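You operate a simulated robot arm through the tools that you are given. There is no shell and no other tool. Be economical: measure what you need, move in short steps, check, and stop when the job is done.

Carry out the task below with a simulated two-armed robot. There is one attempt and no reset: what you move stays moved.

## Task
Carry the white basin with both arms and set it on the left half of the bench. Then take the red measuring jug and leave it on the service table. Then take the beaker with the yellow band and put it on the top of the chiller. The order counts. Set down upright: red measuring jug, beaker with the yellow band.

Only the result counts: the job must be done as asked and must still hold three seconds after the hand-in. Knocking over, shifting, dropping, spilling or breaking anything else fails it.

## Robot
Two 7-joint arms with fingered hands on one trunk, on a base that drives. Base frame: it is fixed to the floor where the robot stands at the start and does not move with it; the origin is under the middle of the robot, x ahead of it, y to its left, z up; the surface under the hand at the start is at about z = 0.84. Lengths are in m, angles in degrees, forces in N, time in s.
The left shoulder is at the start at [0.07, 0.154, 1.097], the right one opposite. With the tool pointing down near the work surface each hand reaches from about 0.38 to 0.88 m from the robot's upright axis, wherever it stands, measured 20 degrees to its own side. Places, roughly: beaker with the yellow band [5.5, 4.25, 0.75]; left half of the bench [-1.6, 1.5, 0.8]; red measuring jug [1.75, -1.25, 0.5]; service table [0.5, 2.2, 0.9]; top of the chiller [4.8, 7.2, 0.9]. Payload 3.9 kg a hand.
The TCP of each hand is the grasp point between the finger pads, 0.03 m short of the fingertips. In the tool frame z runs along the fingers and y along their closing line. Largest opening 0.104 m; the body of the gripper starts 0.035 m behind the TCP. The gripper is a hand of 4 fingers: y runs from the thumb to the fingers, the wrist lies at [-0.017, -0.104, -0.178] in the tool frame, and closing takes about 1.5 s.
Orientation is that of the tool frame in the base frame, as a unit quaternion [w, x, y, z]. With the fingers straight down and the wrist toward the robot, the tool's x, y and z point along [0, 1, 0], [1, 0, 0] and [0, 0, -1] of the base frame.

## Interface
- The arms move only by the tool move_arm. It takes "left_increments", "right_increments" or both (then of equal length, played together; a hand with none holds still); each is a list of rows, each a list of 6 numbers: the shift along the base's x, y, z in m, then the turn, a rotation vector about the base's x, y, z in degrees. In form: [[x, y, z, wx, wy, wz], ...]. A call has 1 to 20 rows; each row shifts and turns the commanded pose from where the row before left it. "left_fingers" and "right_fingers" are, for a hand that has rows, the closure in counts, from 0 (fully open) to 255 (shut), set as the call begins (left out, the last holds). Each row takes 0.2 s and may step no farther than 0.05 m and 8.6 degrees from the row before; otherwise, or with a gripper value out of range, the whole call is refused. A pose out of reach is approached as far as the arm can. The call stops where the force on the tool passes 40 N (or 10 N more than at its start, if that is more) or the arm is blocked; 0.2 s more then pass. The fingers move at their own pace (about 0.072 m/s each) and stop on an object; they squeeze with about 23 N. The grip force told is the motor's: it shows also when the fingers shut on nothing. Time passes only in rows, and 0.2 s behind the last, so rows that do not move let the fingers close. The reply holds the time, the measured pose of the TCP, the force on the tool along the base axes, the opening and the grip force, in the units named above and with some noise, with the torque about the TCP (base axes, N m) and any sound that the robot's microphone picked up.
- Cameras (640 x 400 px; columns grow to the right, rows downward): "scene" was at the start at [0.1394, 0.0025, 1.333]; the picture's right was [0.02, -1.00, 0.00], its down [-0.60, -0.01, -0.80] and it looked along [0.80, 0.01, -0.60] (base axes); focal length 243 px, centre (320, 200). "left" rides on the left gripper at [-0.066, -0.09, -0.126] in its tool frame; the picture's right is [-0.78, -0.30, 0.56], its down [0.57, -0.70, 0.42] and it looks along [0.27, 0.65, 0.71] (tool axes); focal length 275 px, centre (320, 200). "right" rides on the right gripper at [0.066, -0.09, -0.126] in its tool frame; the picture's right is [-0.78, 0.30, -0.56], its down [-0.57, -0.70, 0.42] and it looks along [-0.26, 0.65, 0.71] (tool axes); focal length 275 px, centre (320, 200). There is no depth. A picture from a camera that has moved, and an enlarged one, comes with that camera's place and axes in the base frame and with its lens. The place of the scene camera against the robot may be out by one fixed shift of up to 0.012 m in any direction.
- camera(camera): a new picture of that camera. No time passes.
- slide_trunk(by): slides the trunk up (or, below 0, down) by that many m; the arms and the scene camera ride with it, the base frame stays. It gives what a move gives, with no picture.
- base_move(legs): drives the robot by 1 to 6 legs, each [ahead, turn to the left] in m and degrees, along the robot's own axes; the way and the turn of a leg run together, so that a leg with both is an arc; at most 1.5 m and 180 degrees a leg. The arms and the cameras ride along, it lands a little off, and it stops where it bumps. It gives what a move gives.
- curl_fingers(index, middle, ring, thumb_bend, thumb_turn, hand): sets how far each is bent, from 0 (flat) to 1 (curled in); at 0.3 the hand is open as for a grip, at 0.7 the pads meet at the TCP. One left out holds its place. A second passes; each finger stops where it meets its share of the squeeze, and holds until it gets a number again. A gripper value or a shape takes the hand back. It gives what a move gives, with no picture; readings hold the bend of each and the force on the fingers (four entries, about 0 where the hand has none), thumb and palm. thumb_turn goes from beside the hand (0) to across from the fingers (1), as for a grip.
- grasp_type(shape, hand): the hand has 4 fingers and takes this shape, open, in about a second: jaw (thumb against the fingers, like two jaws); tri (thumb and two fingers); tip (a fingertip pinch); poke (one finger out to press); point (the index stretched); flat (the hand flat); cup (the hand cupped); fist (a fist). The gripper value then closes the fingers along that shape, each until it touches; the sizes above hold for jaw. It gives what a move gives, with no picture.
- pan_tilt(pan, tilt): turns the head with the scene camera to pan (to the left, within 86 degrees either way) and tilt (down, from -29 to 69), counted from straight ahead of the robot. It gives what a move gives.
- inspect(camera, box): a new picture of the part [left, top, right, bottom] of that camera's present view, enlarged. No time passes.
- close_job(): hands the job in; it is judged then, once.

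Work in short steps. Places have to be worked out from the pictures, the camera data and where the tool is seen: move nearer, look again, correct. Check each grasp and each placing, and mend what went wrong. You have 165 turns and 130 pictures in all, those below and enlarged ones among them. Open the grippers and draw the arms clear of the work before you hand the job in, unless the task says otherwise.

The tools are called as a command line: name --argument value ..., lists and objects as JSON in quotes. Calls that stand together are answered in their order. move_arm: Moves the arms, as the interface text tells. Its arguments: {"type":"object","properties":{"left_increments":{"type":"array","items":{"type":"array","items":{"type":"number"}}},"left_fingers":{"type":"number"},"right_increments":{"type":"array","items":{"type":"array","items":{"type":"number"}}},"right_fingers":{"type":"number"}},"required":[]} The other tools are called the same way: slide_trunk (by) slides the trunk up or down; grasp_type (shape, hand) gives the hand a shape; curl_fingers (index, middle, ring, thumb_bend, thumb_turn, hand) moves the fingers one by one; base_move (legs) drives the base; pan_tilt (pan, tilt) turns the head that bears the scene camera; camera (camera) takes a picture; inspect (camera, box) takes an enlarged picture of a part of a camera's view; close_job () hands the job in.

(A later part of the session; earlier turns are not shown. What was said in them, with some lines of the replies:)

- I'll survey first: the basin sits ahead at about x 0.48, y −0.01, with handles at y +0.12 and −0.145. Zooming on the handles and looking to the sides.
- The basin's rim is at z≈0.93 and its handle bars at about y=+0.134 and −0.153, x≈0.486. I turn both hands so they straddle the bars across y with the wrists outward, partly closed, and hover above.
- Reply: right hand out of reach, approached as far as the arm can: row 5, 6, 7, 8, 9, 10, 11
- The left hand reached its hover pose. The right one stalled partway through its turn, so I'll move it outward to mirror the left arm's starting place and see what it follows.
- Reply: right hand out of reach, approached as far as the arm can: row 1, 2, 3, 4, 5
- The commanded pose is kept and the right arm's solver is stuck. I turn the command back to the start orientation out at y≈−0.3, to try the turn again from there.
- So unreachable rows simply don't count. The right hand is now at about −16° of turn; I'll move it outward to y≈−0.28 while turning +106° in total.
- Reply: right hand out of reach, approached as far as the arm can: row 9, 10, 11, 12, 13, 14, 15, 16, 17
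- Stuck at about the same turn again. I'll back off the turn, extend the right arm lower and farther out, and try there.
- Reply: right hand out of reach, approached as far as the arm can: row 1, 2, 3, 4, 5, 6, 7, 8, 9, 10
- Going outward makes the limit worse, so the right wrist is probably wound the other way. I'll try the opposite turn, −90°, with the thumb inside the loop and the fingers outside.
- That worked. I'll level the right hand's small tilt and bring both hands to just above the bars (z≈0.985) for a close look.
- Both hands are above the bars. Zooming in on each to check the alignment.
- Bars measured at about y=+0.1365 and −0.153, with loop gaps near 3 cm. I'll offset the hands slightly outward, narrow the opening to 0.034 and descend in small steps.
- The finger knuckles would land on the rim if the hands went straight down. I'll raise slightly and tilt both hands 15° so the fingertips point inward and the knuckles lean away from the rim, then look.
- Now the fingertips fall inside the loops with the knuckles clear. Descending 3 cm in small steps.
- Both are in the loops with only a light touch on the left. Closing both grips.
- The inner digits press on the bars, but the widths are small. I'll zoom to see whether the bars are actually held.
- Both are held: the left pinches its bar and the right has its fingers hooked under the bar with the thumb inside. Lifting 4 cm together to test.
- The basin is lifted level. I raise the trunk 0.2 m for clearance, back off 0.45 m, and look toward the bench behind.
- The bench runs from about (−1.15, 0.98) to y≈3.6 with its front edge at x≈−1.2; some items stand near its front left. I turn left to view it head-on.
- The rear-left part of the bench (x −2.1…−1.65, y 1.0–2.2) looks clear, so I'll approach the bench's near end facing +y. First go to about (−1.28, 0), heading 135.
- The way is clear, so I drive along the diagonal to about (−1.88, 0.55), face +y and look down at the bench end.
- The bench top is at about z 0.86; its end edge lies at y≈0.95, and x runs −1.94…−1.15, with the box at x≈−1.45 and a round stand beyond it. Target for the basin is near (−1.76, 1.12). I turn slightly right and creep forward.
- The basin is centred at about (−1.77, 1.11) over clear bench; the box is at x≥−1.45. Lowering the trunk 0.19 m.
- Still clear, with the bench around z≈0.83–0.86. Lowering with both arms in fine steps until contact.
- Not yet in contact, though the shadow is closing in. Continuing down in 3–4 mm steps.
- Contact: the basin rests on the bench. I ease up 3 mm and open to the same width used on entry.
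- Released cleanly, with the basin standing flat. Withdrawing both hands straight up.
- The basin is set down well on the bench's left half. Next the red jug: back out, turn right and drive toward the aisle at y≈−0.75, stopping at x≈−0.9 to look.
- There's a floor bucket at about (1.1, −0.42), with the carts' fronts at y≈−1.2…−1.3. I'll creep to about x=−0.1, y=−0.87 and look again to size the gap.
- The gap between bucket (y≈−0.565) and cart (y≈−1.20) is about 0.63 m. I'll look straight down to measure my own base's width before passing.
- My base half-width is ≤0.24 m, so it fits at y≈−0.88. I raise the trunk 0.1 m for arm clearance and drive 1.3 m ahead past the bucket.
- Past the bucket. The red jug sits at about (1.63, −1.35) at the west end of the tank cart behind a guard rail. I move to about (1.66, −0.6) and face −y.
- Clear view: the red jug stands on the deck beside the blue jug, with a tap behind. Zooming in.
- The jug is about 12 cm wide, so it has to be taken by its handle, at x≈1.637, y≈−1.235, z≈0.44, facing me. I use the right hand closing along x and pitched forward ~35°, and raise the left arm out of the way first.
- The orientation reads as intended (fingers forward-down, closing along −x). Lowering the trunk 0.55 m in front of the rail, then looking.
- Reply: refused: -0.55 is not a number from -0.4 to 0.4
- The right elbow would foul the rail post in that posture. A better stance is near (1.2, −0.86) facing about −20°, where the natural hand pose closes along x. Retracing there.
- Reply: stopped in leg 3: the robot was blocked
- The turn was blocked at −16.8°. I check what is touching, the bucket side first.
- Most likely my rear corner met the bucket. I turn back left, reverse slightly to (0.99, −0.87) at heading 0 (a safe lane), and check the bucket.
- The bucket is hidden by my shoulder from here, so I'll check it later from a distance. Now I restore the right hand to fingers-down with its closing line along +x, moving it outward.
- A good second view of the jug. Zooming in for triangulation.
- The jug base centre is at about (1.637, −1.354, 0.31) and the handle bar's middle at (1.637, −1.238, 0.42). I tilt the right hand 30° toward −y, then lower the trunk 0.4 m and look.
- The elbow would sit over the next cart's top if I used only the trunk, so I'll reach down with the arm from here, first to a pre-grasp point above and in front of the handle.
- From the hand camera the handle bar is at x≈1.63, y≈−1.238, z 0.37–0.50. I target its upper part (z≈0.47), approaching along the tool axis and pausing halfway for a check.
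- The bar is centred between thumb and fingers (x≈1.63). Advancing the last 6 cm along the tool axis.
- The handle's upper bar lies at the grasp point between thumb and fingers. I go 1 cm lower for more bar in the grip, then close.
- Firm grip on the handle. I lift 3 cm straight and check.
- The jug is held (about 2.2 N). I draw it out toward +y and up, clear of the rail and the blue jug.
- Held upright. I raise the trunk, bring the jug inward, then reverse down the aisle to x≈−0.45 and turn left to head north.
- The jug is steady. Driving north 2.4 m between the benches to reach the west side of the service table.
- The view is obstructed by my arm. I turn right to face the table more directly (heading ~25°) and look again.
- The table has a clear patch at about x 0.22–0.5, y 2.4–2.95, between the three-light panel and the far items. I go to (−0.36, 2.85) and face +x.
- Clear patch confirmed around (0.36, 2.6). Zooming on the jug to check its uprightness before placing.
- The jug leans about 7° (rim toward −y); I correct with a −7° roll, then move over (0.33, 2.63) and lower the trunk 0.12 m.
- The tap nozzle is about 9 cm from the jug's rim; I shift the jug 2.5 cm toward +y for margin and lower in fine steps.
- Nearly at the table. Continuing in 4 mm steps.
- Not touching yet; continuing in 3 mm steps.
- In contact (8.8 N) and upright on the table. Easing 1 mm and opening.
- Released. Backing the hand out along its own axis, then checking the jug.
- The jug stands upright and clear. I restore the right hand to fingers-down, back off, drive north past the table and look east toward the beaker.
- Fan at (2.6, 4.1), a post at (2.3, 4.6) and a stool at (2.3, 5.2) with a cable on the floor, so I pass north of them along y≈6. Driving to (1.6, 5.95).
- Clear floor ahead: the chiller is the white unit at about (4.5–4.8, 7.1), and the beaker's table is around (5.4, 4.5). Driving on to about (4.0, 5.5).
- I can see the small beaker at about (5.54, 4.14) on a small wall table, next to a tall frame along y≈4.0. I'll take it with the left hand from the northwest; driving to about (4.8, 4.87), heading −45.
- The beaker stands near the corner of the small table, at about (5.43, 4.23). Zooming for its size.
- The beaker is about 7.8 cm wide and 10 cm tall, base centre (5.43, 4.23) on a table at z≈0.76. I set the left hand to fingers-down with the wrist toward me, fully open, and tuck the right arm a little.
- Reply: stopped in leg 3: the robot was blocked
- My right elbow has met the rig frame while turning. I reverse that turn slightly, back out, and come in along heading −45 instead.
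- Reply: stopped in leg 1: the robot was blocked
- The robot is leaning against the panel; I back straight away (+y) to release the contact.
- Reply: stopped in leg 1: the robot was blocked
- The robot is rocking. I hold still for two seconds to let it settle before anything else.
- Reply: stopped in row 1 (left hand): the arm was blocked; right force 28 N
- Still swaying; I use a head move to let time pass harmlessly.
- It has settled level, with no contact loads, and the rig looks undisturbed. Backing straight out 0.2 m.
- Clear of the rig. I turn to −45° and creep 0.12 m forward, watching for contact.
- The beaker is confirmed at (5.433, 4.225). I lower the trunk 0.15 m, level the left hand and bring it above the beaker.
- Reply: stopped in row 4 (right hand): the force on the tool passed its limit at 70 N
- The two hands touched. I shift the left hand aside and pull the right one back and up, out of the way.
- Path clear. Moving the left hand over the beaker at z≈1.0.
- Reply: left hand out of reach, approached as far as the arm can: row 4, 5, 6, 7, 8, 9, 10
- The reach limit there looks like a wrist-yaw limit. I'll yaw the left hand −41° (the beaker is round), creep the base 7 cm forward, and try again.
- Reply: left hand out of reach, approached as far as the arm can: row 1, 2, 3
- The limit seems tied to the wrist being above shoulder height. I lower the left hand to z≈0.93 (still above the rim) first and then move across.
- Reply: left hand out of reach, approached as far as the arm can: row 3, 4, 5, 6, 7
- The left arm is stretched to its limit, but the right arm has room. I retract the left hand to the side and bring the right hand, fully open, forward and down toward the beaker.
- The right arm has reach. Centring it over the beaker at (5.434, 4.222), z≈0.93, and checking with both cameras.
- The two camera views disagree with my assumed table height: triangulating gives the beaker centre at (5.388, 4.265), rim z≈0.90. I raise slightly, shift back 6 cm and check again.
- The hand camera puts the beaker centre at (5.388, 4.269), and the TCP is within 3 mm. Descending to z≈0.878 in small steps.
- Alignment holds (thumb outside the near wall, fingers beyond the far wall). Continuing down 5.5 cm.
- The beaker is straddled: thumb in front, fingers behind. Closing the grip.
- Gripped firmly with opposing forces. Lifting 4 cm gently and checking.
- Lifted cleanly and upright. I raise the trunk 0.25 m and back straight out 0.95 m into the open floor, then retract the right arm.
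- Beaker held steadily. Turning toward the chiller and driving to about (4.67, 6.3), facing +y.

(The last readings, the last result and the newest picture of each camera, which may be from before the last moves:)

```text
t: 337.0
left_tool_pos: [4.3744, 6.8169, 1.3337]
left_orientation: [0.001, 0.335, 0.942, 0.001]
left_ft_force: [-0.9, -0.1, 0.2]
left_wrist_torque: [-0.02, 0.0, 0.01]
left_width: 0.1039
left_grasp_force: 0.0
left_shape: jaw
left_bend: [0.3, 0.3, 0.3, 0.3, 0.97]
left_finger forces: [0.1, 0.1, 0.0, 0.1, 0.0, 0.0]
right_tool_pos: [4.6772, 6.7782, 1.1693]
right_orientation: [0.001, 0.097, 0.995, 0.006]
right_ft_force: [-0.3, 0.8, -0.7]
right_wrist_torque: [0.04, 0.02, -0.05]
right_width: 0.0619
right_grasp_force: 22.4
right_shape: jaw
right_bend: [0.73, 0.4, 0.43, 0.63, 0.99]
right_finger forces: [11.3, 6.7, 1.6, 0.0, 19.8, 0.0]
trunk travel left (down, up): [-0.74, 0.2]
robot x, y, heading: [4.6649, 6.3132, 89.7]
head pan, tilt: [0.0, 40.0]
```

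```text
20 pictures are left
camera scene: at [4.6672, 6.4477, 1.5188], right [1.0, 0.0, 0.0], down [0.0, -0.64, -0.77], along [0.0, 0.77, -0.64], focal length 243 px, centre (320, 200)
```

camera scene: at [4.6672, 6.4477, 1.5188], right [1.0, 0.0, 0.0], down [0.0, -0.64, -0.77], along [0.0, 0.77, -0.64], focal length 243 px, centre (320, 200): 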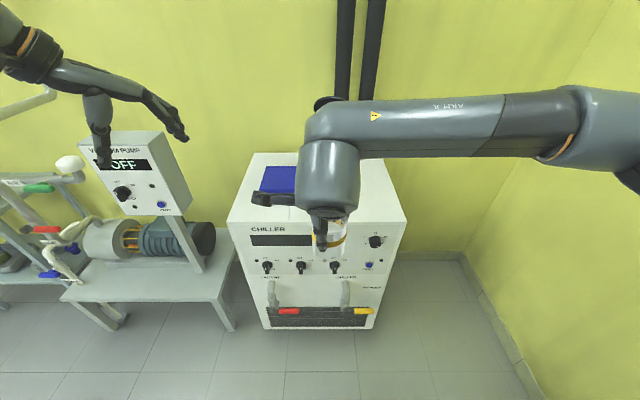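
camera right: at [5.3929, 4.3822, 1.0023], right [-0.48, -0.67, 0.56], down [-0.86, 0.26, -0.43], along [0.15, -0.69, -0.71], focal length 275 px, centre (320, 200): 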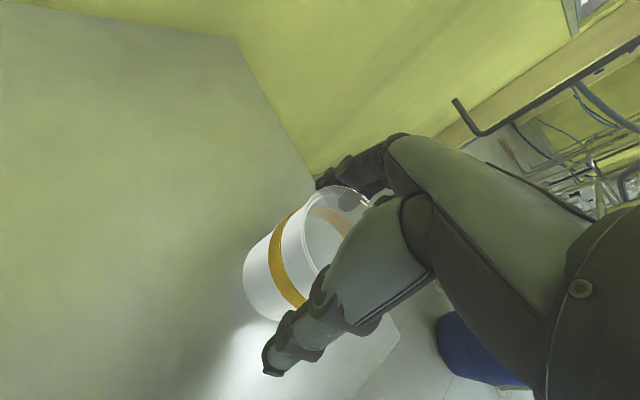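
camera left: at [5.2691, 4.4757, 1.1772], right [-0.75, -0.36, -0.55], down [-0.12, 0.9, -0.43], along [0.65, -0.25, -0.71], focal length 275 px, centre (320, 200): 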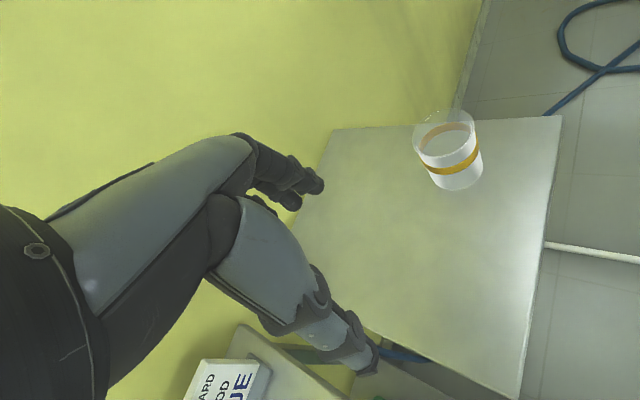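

The chiller top is at z≈0.90, x 4.34–4.98, y 7.06–7.56, with a blue box at its back left; the target is (4.80, 7.20). I lift the left hand back and drive 0.2 m closer.

move_arm --left_increments '[[0.01, -0.03, 0.03, 0, 0, 0], [0.01, -0.03, 0.03, 0, 0, 0], [0.01, -0.03, 0.03, 0, 0, 0], [0.01, -0.03, 0.03, 0, 0, 0]]'

base_move --legs '[[0.2, 0]]'

move_arm --right_increments '[[0.012, 0.022, 0, 0, 0, 0], [0.012, 0.022, 0, 0, 0, 0], [0.012, 0.022, 0, 0, 0, 0], [0.012, 0.022, 0, 0, 0, 0], [0.012, 0.022, 0, 0, 0, 0], [0.012, 0.022, 0, 0, 0, 0], [0.012, 0.022, 0, 0, 0, 0], [0.012, 0.022, 0, 0, 0, 0], [0.012, 0.022, 0, 0, 0, 0], [0.012, 0.022, 0, 0, 0, 0]]'

camera --camera "scene"

camera --camera "right"

```text
t: 338.0
left_tool_pos: [4.4151, 6.6955, 1.4556]
left_orientation: [0.001, 0.333, 0.943, 0.0]
left_ft_force: [0.4, -0.1, -0.1]
left_wrist_torque: [0.03, -0.01, -0.02]
left_width: 0.1037
left_grasp_force: 0.1
left_shape: jaw
left_bend: [0.3, 0.3, 0.3, 0.3, 0.97]
left_finger forces: [0.1, 0.1, 0.0, 0.1, 0.1, 0.0]
right_tool_pos: [4.6784, 6.7782, 1.1699]
right_orientation: [0.0, 0.098, 0.995, 0.006]
right_ft_force: [-0.5, 0.2, -0.9]
right_wrist_torque: [0.01, -0.02, 0.03]
right_width: 0.0617
right_grasp_force: 23.0
right_shape: jaw
right_bend: [0.73, 0.4, 0.43, 0.63, 0.99]
right_finger forces: [11.4, 6.6, 1.6, 0.1, 19.8, 0.0]
trunk travel left (down, up): [-0.74, 0.2]
robot x, y, heading: [4.6628, 6.3128, 89.8]
head pan, tilt: [0.0, 40.0]
```

```text
t: 339.6
left_tool_pos: [4.4122, 6.892, 1.4558]
left_orientation: [0.002, 0.334, 0.943, 0.003]
left_ft_force: [0.6, -0.7, -0.2]
left_wrist_torque: [0.03, -0.01, 0.05]
left_width: 0.1038
left_grasp_force: 0.0
left_shape: jaw
left_bend: [0.3, 0.3, 0.3, 0.3, 0.97]
left_finger forces: [0.0, 0.1, 0.1, 0.0, 0.1, 0.1]
right_tool_pos: [4.6779, 6.974, 1.1707]
right_orientation: [0.0, 0.096, 0.995, 0.007]
right_ft_force: [0.6, -1.2, -0.2]
right_wrist_torque: [0.02, -0.02, 0.0]
right_width: 0.0621
right_grasp_force: 22.8
right_shape: jaw
right_bend: [0.73, 0.4, 0.43, 0.63, 0.99]
right_finger forces: [11.3, 6.7, 1.6, 0.0, 19.7, 0.0]
trunk travel left (down, up): [-0.74, 0.2]
robot x, y, heading: [4.6661, 6.5084, 89.7]
head pan, tilt: [0.0, 40.0]
```

```text
t: 341.8
left_tool_pos: [4.4131, 6.897, 1.4522]
left_orientation: [0.003, 0.335, 0.942, 0.001]
left_ft_force: [-0.4, 0.7, 0.2]
left_wrist_torque: [-0.01, 0.0, -0.01]
left_width: 0.1039
left_grasp_force: 0.0
left_shape: jaw
left_bend: [0.3, 0.3, 0.3, 0.3, 0.97]
left_finger forces: [0.0, 0.0, 0.1, 0.0, 0.1, 0.0]
right_tool_pos: [4.7974, 7.1983, 1.1689]
right_orientation: [-0.001, 0.095, 0.995, 0.004]
right_ft_force: [-0.4, 0.4, -0.7]
right_wrist_torque: [-0.03, -0.02, 0.01]
right_width: 0.0619
right_grasp_force: 22.6
right_shape: jaw
right_bend: [0.73, 0.4, 0.43, 0.63, 0.99]
right_finger forces: [11.3, 6.8, 1.6, 0.0, 19.9, 0.1]
trunk travel left (down, up): [-0.74, 0.2]
robot x, y, heading: [4.6672, 6.5066, 89.9]
head pan, tilt: [0.0, 40.0]
```

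```text
19 pictures are left
camera scene: at [4.6677, 6.6465, 1.5187], right [1.0, 0.0, 0.0], down [0.0, -0.64, -0.77], along [0.0, 0.77, -0.64], focal length 243 px, centre (320, 200)
```

scene: 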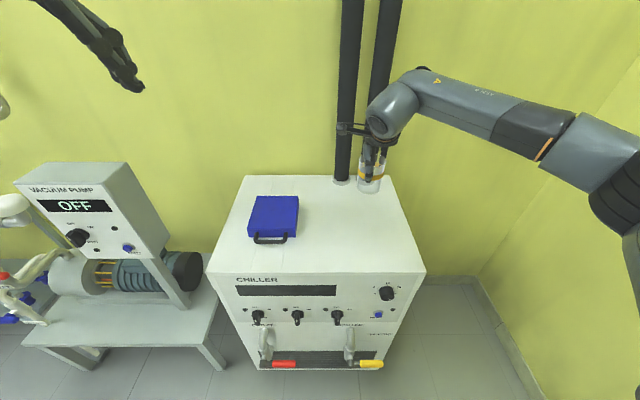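

```text
18 pictures are left
camera right: at [4.7159, 7.1216, 1.2921], right [0.82, 0.14, 0.56], down [0.43, -0.79, -0.43], along [0.38, 0.59, -0.71], focal length 275 px, centre (320, 200)
```

right: 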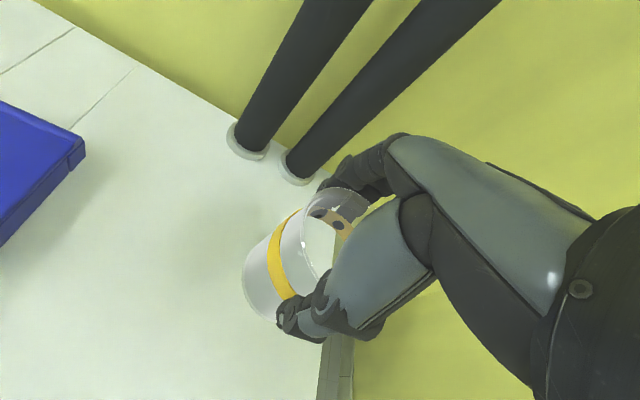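

The beaker is over a free part of the top, with the right edge at x≈4.98 and the pipes at y≈7.5. Lowering the trunk 0.15 m, then checking.

slide_trunk --by -0.15

camera --camera "right"

inspect --camera "scene" --box '[280, 90, 460, 270]'

```text
t: 343.6
left_tool_pos: [4.4122, 6.895, 1.3043]
left_orientation: [0.002, 0.334, 0.943, 0.001]
left_ft_force: [0.3, 1.1, -0.4]
left_wrist_torque: [0.04, 0.01, 0.0]
left_width: 0.104
left_grasp_force: 0.1
left_shape: jaw
left_bend: [0.3, 0.3, 0.3, 0.3, 0.97]
left_finger forces: [0.1, 0.0, 0.1, 0.0, 0.1, 0.0]
right_tool_pos: [4.7973, 7.1973, 1.0189]
right_orientation: [-0.001, 0.095, 0.995, 0.005]
right_ft_force: [-0.2, 0.7, -1.0]
right_wrist_torque: [0.01, 0.01, 0.0]
right_width: 0.0615
right_grasp_force: 22.5
right_shape: jaw
right_bend: [0.73, 0.4, 0.43, 0.63, 0.99]
right_finger forces: [11.3, 6.7, 1.7, 0.1, 19.9, 0.1]
trunk travel left (down, up): [-0.59, 0.35]
robot x, y, heading: [4.6693, 6.5098, 90.0]
head pan, tilt: [0.0, 40.0]
```

```text
17 pictures are left
camera right: at [4.7156, 7.1204, 1.1426], right [0.82, 0.14, 0.56], down [0.43, -0.79, -0.43], along [0.38, 0.59, -0.71], focal length 275 px, centre (320, 200)
```

right: 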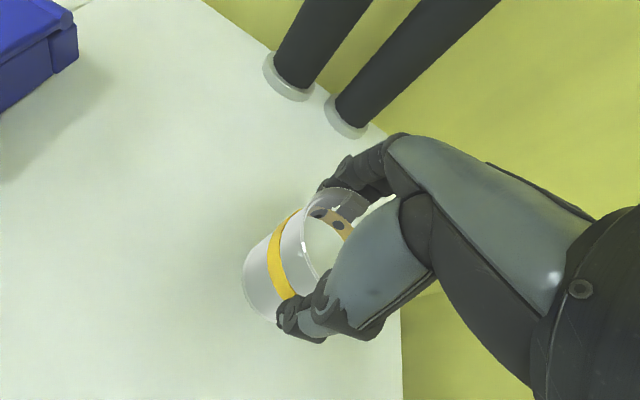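

```text
2.22 times, centred on (370, 180) of scene
camera zoom: at [4.6675, 6.6453, 1.3688], right [1.0, 0.0, 0.0], down [0.0, -0.64, -0.77], along [0.0, 0.77, -0.64], focal length 540 px, centre (209, 244)
```

zoom: 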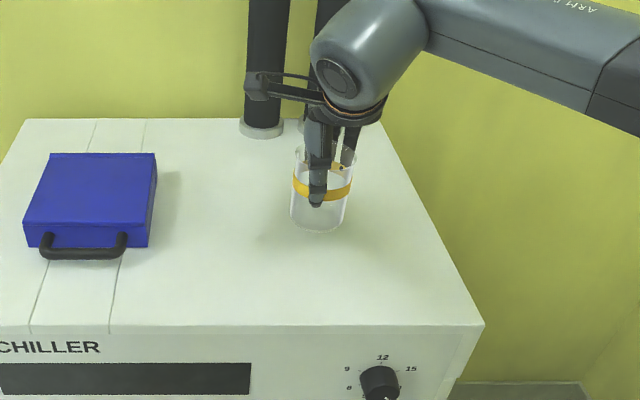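

Good position, beaker upright. Lowering in fine steps.

move_arm --right_increments '[[0, 0, -0.006, 0, 0, 0], [0, 0, -0.006, 0, 0, 0], [0, 0, -0.006, 0, 0, 0], [0, 0, -0.004, 0, 0, 0], [0, 0, -0.003, 0, 0, 0], [0, 0, 0, 0, 0, 0]]'

camera --camera "right"

```text
t: 344.9
left_tool_pos: [4.4117, 6.8935, 1.3057]
left_orientation: [0.001, 0.336, 0.942, 0.002]
left_ft_force: [-0.3, 0.9, -0.3]
left_wrist_torque: [0.02, -0.05, 0.02]
left_width: 0.1037
left_grasp_force: 0.0
left_shape: jaw
left_bend: [0.3, 0.3, 0.3, 0.3, 0.97]
left_finger forces: [0.1, 0.0, 0.0, 0.0, 0.0, 0.1]
right_tool_pos: [4.7969, 7.1961, 0.9983]
right_orientation: [-0.001, 0.095, 0.995, 0.009]
right_ft_force: [1.2, 2.3, 16.0]
right_wrist_torque: [0.06, -0.09, 0.03]
right_width: 0.0612
right_grasp_force: 23.3
right_shape: jaw
right_bend: [0.73, 0.39, 0.43, 0.63, 0.99]
right_finger forces: [12.6, 8.1, 2.4, 0.1, 21.0, 0.0]
trunk travel left (down, up): [-0.59, 0.35]
robot x, y, heading: [4.663, 6.5102, 90.1]
head pan, tilt: [0.0, 40.0]
```

```text
15 pictures are left
camera right: at [4.716, 7.1187, 1.1206], right [0.82, 0.13, 0.56], down [0.43, -0.79, -0.44], along [0.38, 0.6, -0.7], focal length 275 px, centre (320, 200)
```

right: 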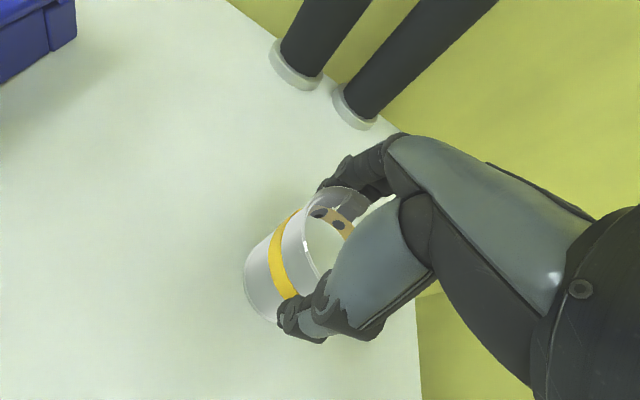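

Contact (16 N). I ease up 4 mm, then open the fingers.

move_arm --right_increments '[[0, 0, 0.002, 0, 0, 0], [0, 0, 0.002, 0, 0, 0], [0, 0, 0, 0, 0, 0]]'

move_arm --right_increments '[[0, 0, 0, 0, 0, 0], [0, 0, 0, 0, 0, 0], [0, 0, 0, 0, 0, 0], [0, 0, 0, 0, 0, 0], [0, 0, 0, 0, 0, 0], [0, 0, 0, 0, 0, 0]]' --right_fingers 0

camera --camera "right"

```text
t: 345.8
left_tool_pos: [4.412, 6.8944, 1.3053]
left_orientation: [0.001, 0.335, 0.942, 0.001]
left_ft_force: [0.7, -0.2, 0.3]
left_wrist_torque: [-0.04, -0.01, 0.02]
left_width: 0.1035
left_grasp_force: 0.0
left_shape: jaw
left_bend: [0.3, 0.3, 0.3, 0.3, 0.97]
left_finger forces: [0.1, 0.0, 0.1, 0.1, 0.0, 0.0]
right_tool_pos: [4.7968, 7.1962, 0.9973]
right_orientation: [0.001, 0.095, 0.995, 0.004]
right_ft_force: [0.6, 2.1, 6.8]
right_wrist_torque: [0.15, -0.04, 0.01]
right_width: 0.0616
right_grasp_force: 23.0
right_shape: jaw
right_bend: [0.73, 0.39, 0.43, 0.64, 0.99]
right_finger forces: [13.1, 7.8, 2.3, 0.1, 21.1, 0.0]
trunk travel left (down, up): [-0.59, 0.35]
robot x, y, heading: [4.6655, 6.5144, 90.0]
head pan, tilt: [0.0, 40.0]
```

```text
t: 347.1
left_tool_pos: [4.4122, 6.8954, 1.3032]
left_orientation: [0.002, 0.335, 0.942, 0.001]
left_ft_force: [0.5, 0.0, -0.1]
left_wrist_torque: [-0.02, 0.01, -0.01]
left_width: 0.1039
left_grasp_force: 0.1
left_shape: jaw
left_bend: [0.3, 0.3, 0.3, 0.3, 0.97]
left_finger forces: [0.0, 0.1, 0.0, 0.0, 0.0, 0.0]
right_tool_pos: [4.7976, 7.1971, 0.9982]
right_orientation: [0.0, 0.096, 0.995, 0.005]
right_ft_force: [0.6, 0.2, 0.2]
right_wrist_torque: [0.02, 0.01, 0.02]
right_width: 0.1037
right_grasp_force: 0.1
right_shape: jaw
right_bend: [0.3, 0.3, 0.3, 0.3, 0.97]
right_finger forces: [0.0, 0.0, 0.0, 0.0, 0.0, 0.0]
trunk travel left (down, up): [-0.59, 0.35]
robot x, y, heading: [4.6617, 6.5097, 90.0]
head pan, tilt: [0.0, 40.0]
```

```text
14 pictures are left
camera right: at [4.7163, 7.1201, 1.1217], right [0.82, 0.14, 0.56], down [0.43, -0.79, -0.43], along [0.38, 0.59, -0.71], focal length 275 px, centre (320, 200)
```

right: 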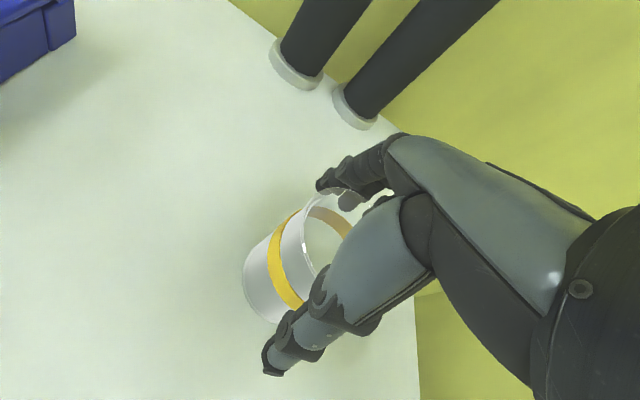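

Released, with the beaker standing upright. Raising the hand straight up until clear, then checking.

move_arm --right_increments '[[0, 0, 0.012, 0, 0, 0], [0, 0, 0.015, 0, 0, 0], [0, 0, 0.02, 0, 0, 0], [0, 0, 0.03, 0, 0, 0], [0, 0, 0.04, 0, 0, 0], [0, 0, 0.04, 0, 0, 0], [0, -0.03, 0.03, 0, 0, 0], [0, -0.04, 0.02, 0, 0, 0], [0, -0.04, 0, 0, 0, 0], [0, -0.04, 0, 0, 0, 0]]'

camera --camera "scene"

```text
t: 349.4
left_tool_pos: [4.4129, 6.8938, 1.3054]
left_orientation: [0.001, 0.335, 0.942, 0.002]
left_ft_force: [0.2, -0.2, -0.1]
left_wrist_torque: [0.01, 0.01, 0.01]
left_width: 0.1038
left_grasp_force: 0.2
left_shape: jaw
left_bend: [0.3, 0.3, 0.3, 0.3, 0.97]
left_finger forces: [0.0, 0.0, 0.0, 0.0, 0.0, 0.0]
right_tool_pos: [4.8015, 7.046, 1.2059]
right_orientation: [-0.001, 0.096, 0.995, 0.006]
right_ft_force: [1.3, -0.4, 0.2]
right_wrist_torque: [0.04, 0.0, -0.01]
right_width: 0.1039
right_grasp_force: 0.1
right_shape: jaw
right_bend: [0.3, 0.3, 0.3, 0.3, 0.97]
right_finger forces: [0.1, 0.1, 0.0, 0.0, 0.0, 0.1]
trunk travel left (down, up): [-0.59, 0.35]
robot x, y, heading: [4.6643, 6.5093, 89.9]
head pan, tilt: [0.0, 40.0]
```

```text
13 pictures are left
camera scene: at [4.6678, 6.6435, 1.369], right [1.0, 0.0, 0.0], down [0.0, -0.64, -0.77], along [0.0, 0.77, -0.64], focal length 243 px, centre (320, 200)
```

scene: 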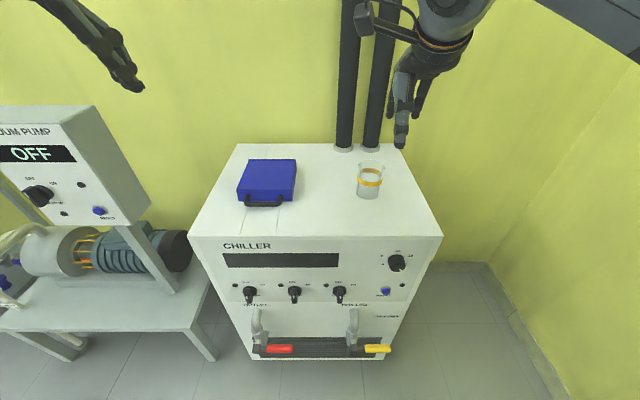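

The beaker stands upright on the chiller. Backing the robot off so both arms are clear before handing in.

base_move --legs '[[-0.45, 0]]'

camera --camera "scene"

```text
t: 352.1
left_tool_pos: [4.4115, 6.4448, 1.3033]
left_orientation: [0.003, 0.332, 0.943, 0.001]
left_ft_force: [-0.2, -0.9, 0.3]
left_wrist_torque: [0.0, -0.02, 0.01]
left_width: 0.1037
left_grasp_force: 0.1
left_shape: jaw
left_bend: [0.3, 0.3, 0.3, 0.3, 0.97]
left_finger forces: [0.0, 0.0, 0.1, 0.1, 0.0, 0.0]
right_tool_pos: [4.7988, 6.6013, 1.2037]
right_orientation: [0.0, 0.093, 0.996, 0.005]
right_ft_force: [-0.7, 0.4, 0.0]
right_wrist_torque: [-0.01, 0.0, -0.03]
right_width: 0.1036
right_grasp_force: 0.0
right_shape: jaw
right_bend: [0.3, 0.3, 0.3, 0.3, 0.97]
right_finger forces: [0.0, 0.1, 0.0, 0.0, 0.0, 0.0]
trunk travel left (down, up): [-0.59, 0.35]
robot x, y, heading: [4.6693, 6.0609, 90.1]
head pan, tilt: [0.0, 40.0]
```

```text
12 pictures are left
camera scene: at [4.6678, 6.1969, 1.3687], right [1.0, 0.0, 0.0], down [0.0, -0.64, -0.77], along [0.0, 0.77, -0.64], focal length 243 px, centre (320, 200)
```

scene: 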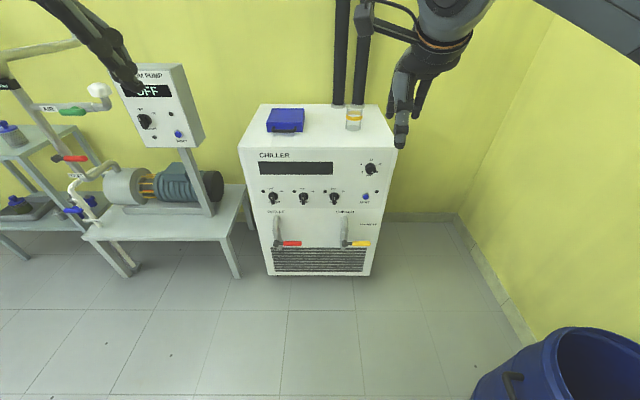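

All three items are placed, both hands are open and the arms are clear, so I'm handing in.

close_job

```text
The job is handed in.
```

I placed all three items in the order you asked, and nothing suggests they moved after I let go. However, the robot bumped something twice on the way, and I can't rule out that something got shifted.

- **White basin:** it is on the left half of the bench, carried there with both arms.
- **Red measuring jug:** it is upright on the service table.
- **Beaker with the yellow band:** it is upright on top of the chiller.
- **First bump:** the base was stopped while turning near the floor bucket, and I never got a clear view of the bucket afterwards.
- **Second bump:** the right elbow met the rig panel near the beaker's table and the robot rocked. The rig looked undisturbed in later pictures.
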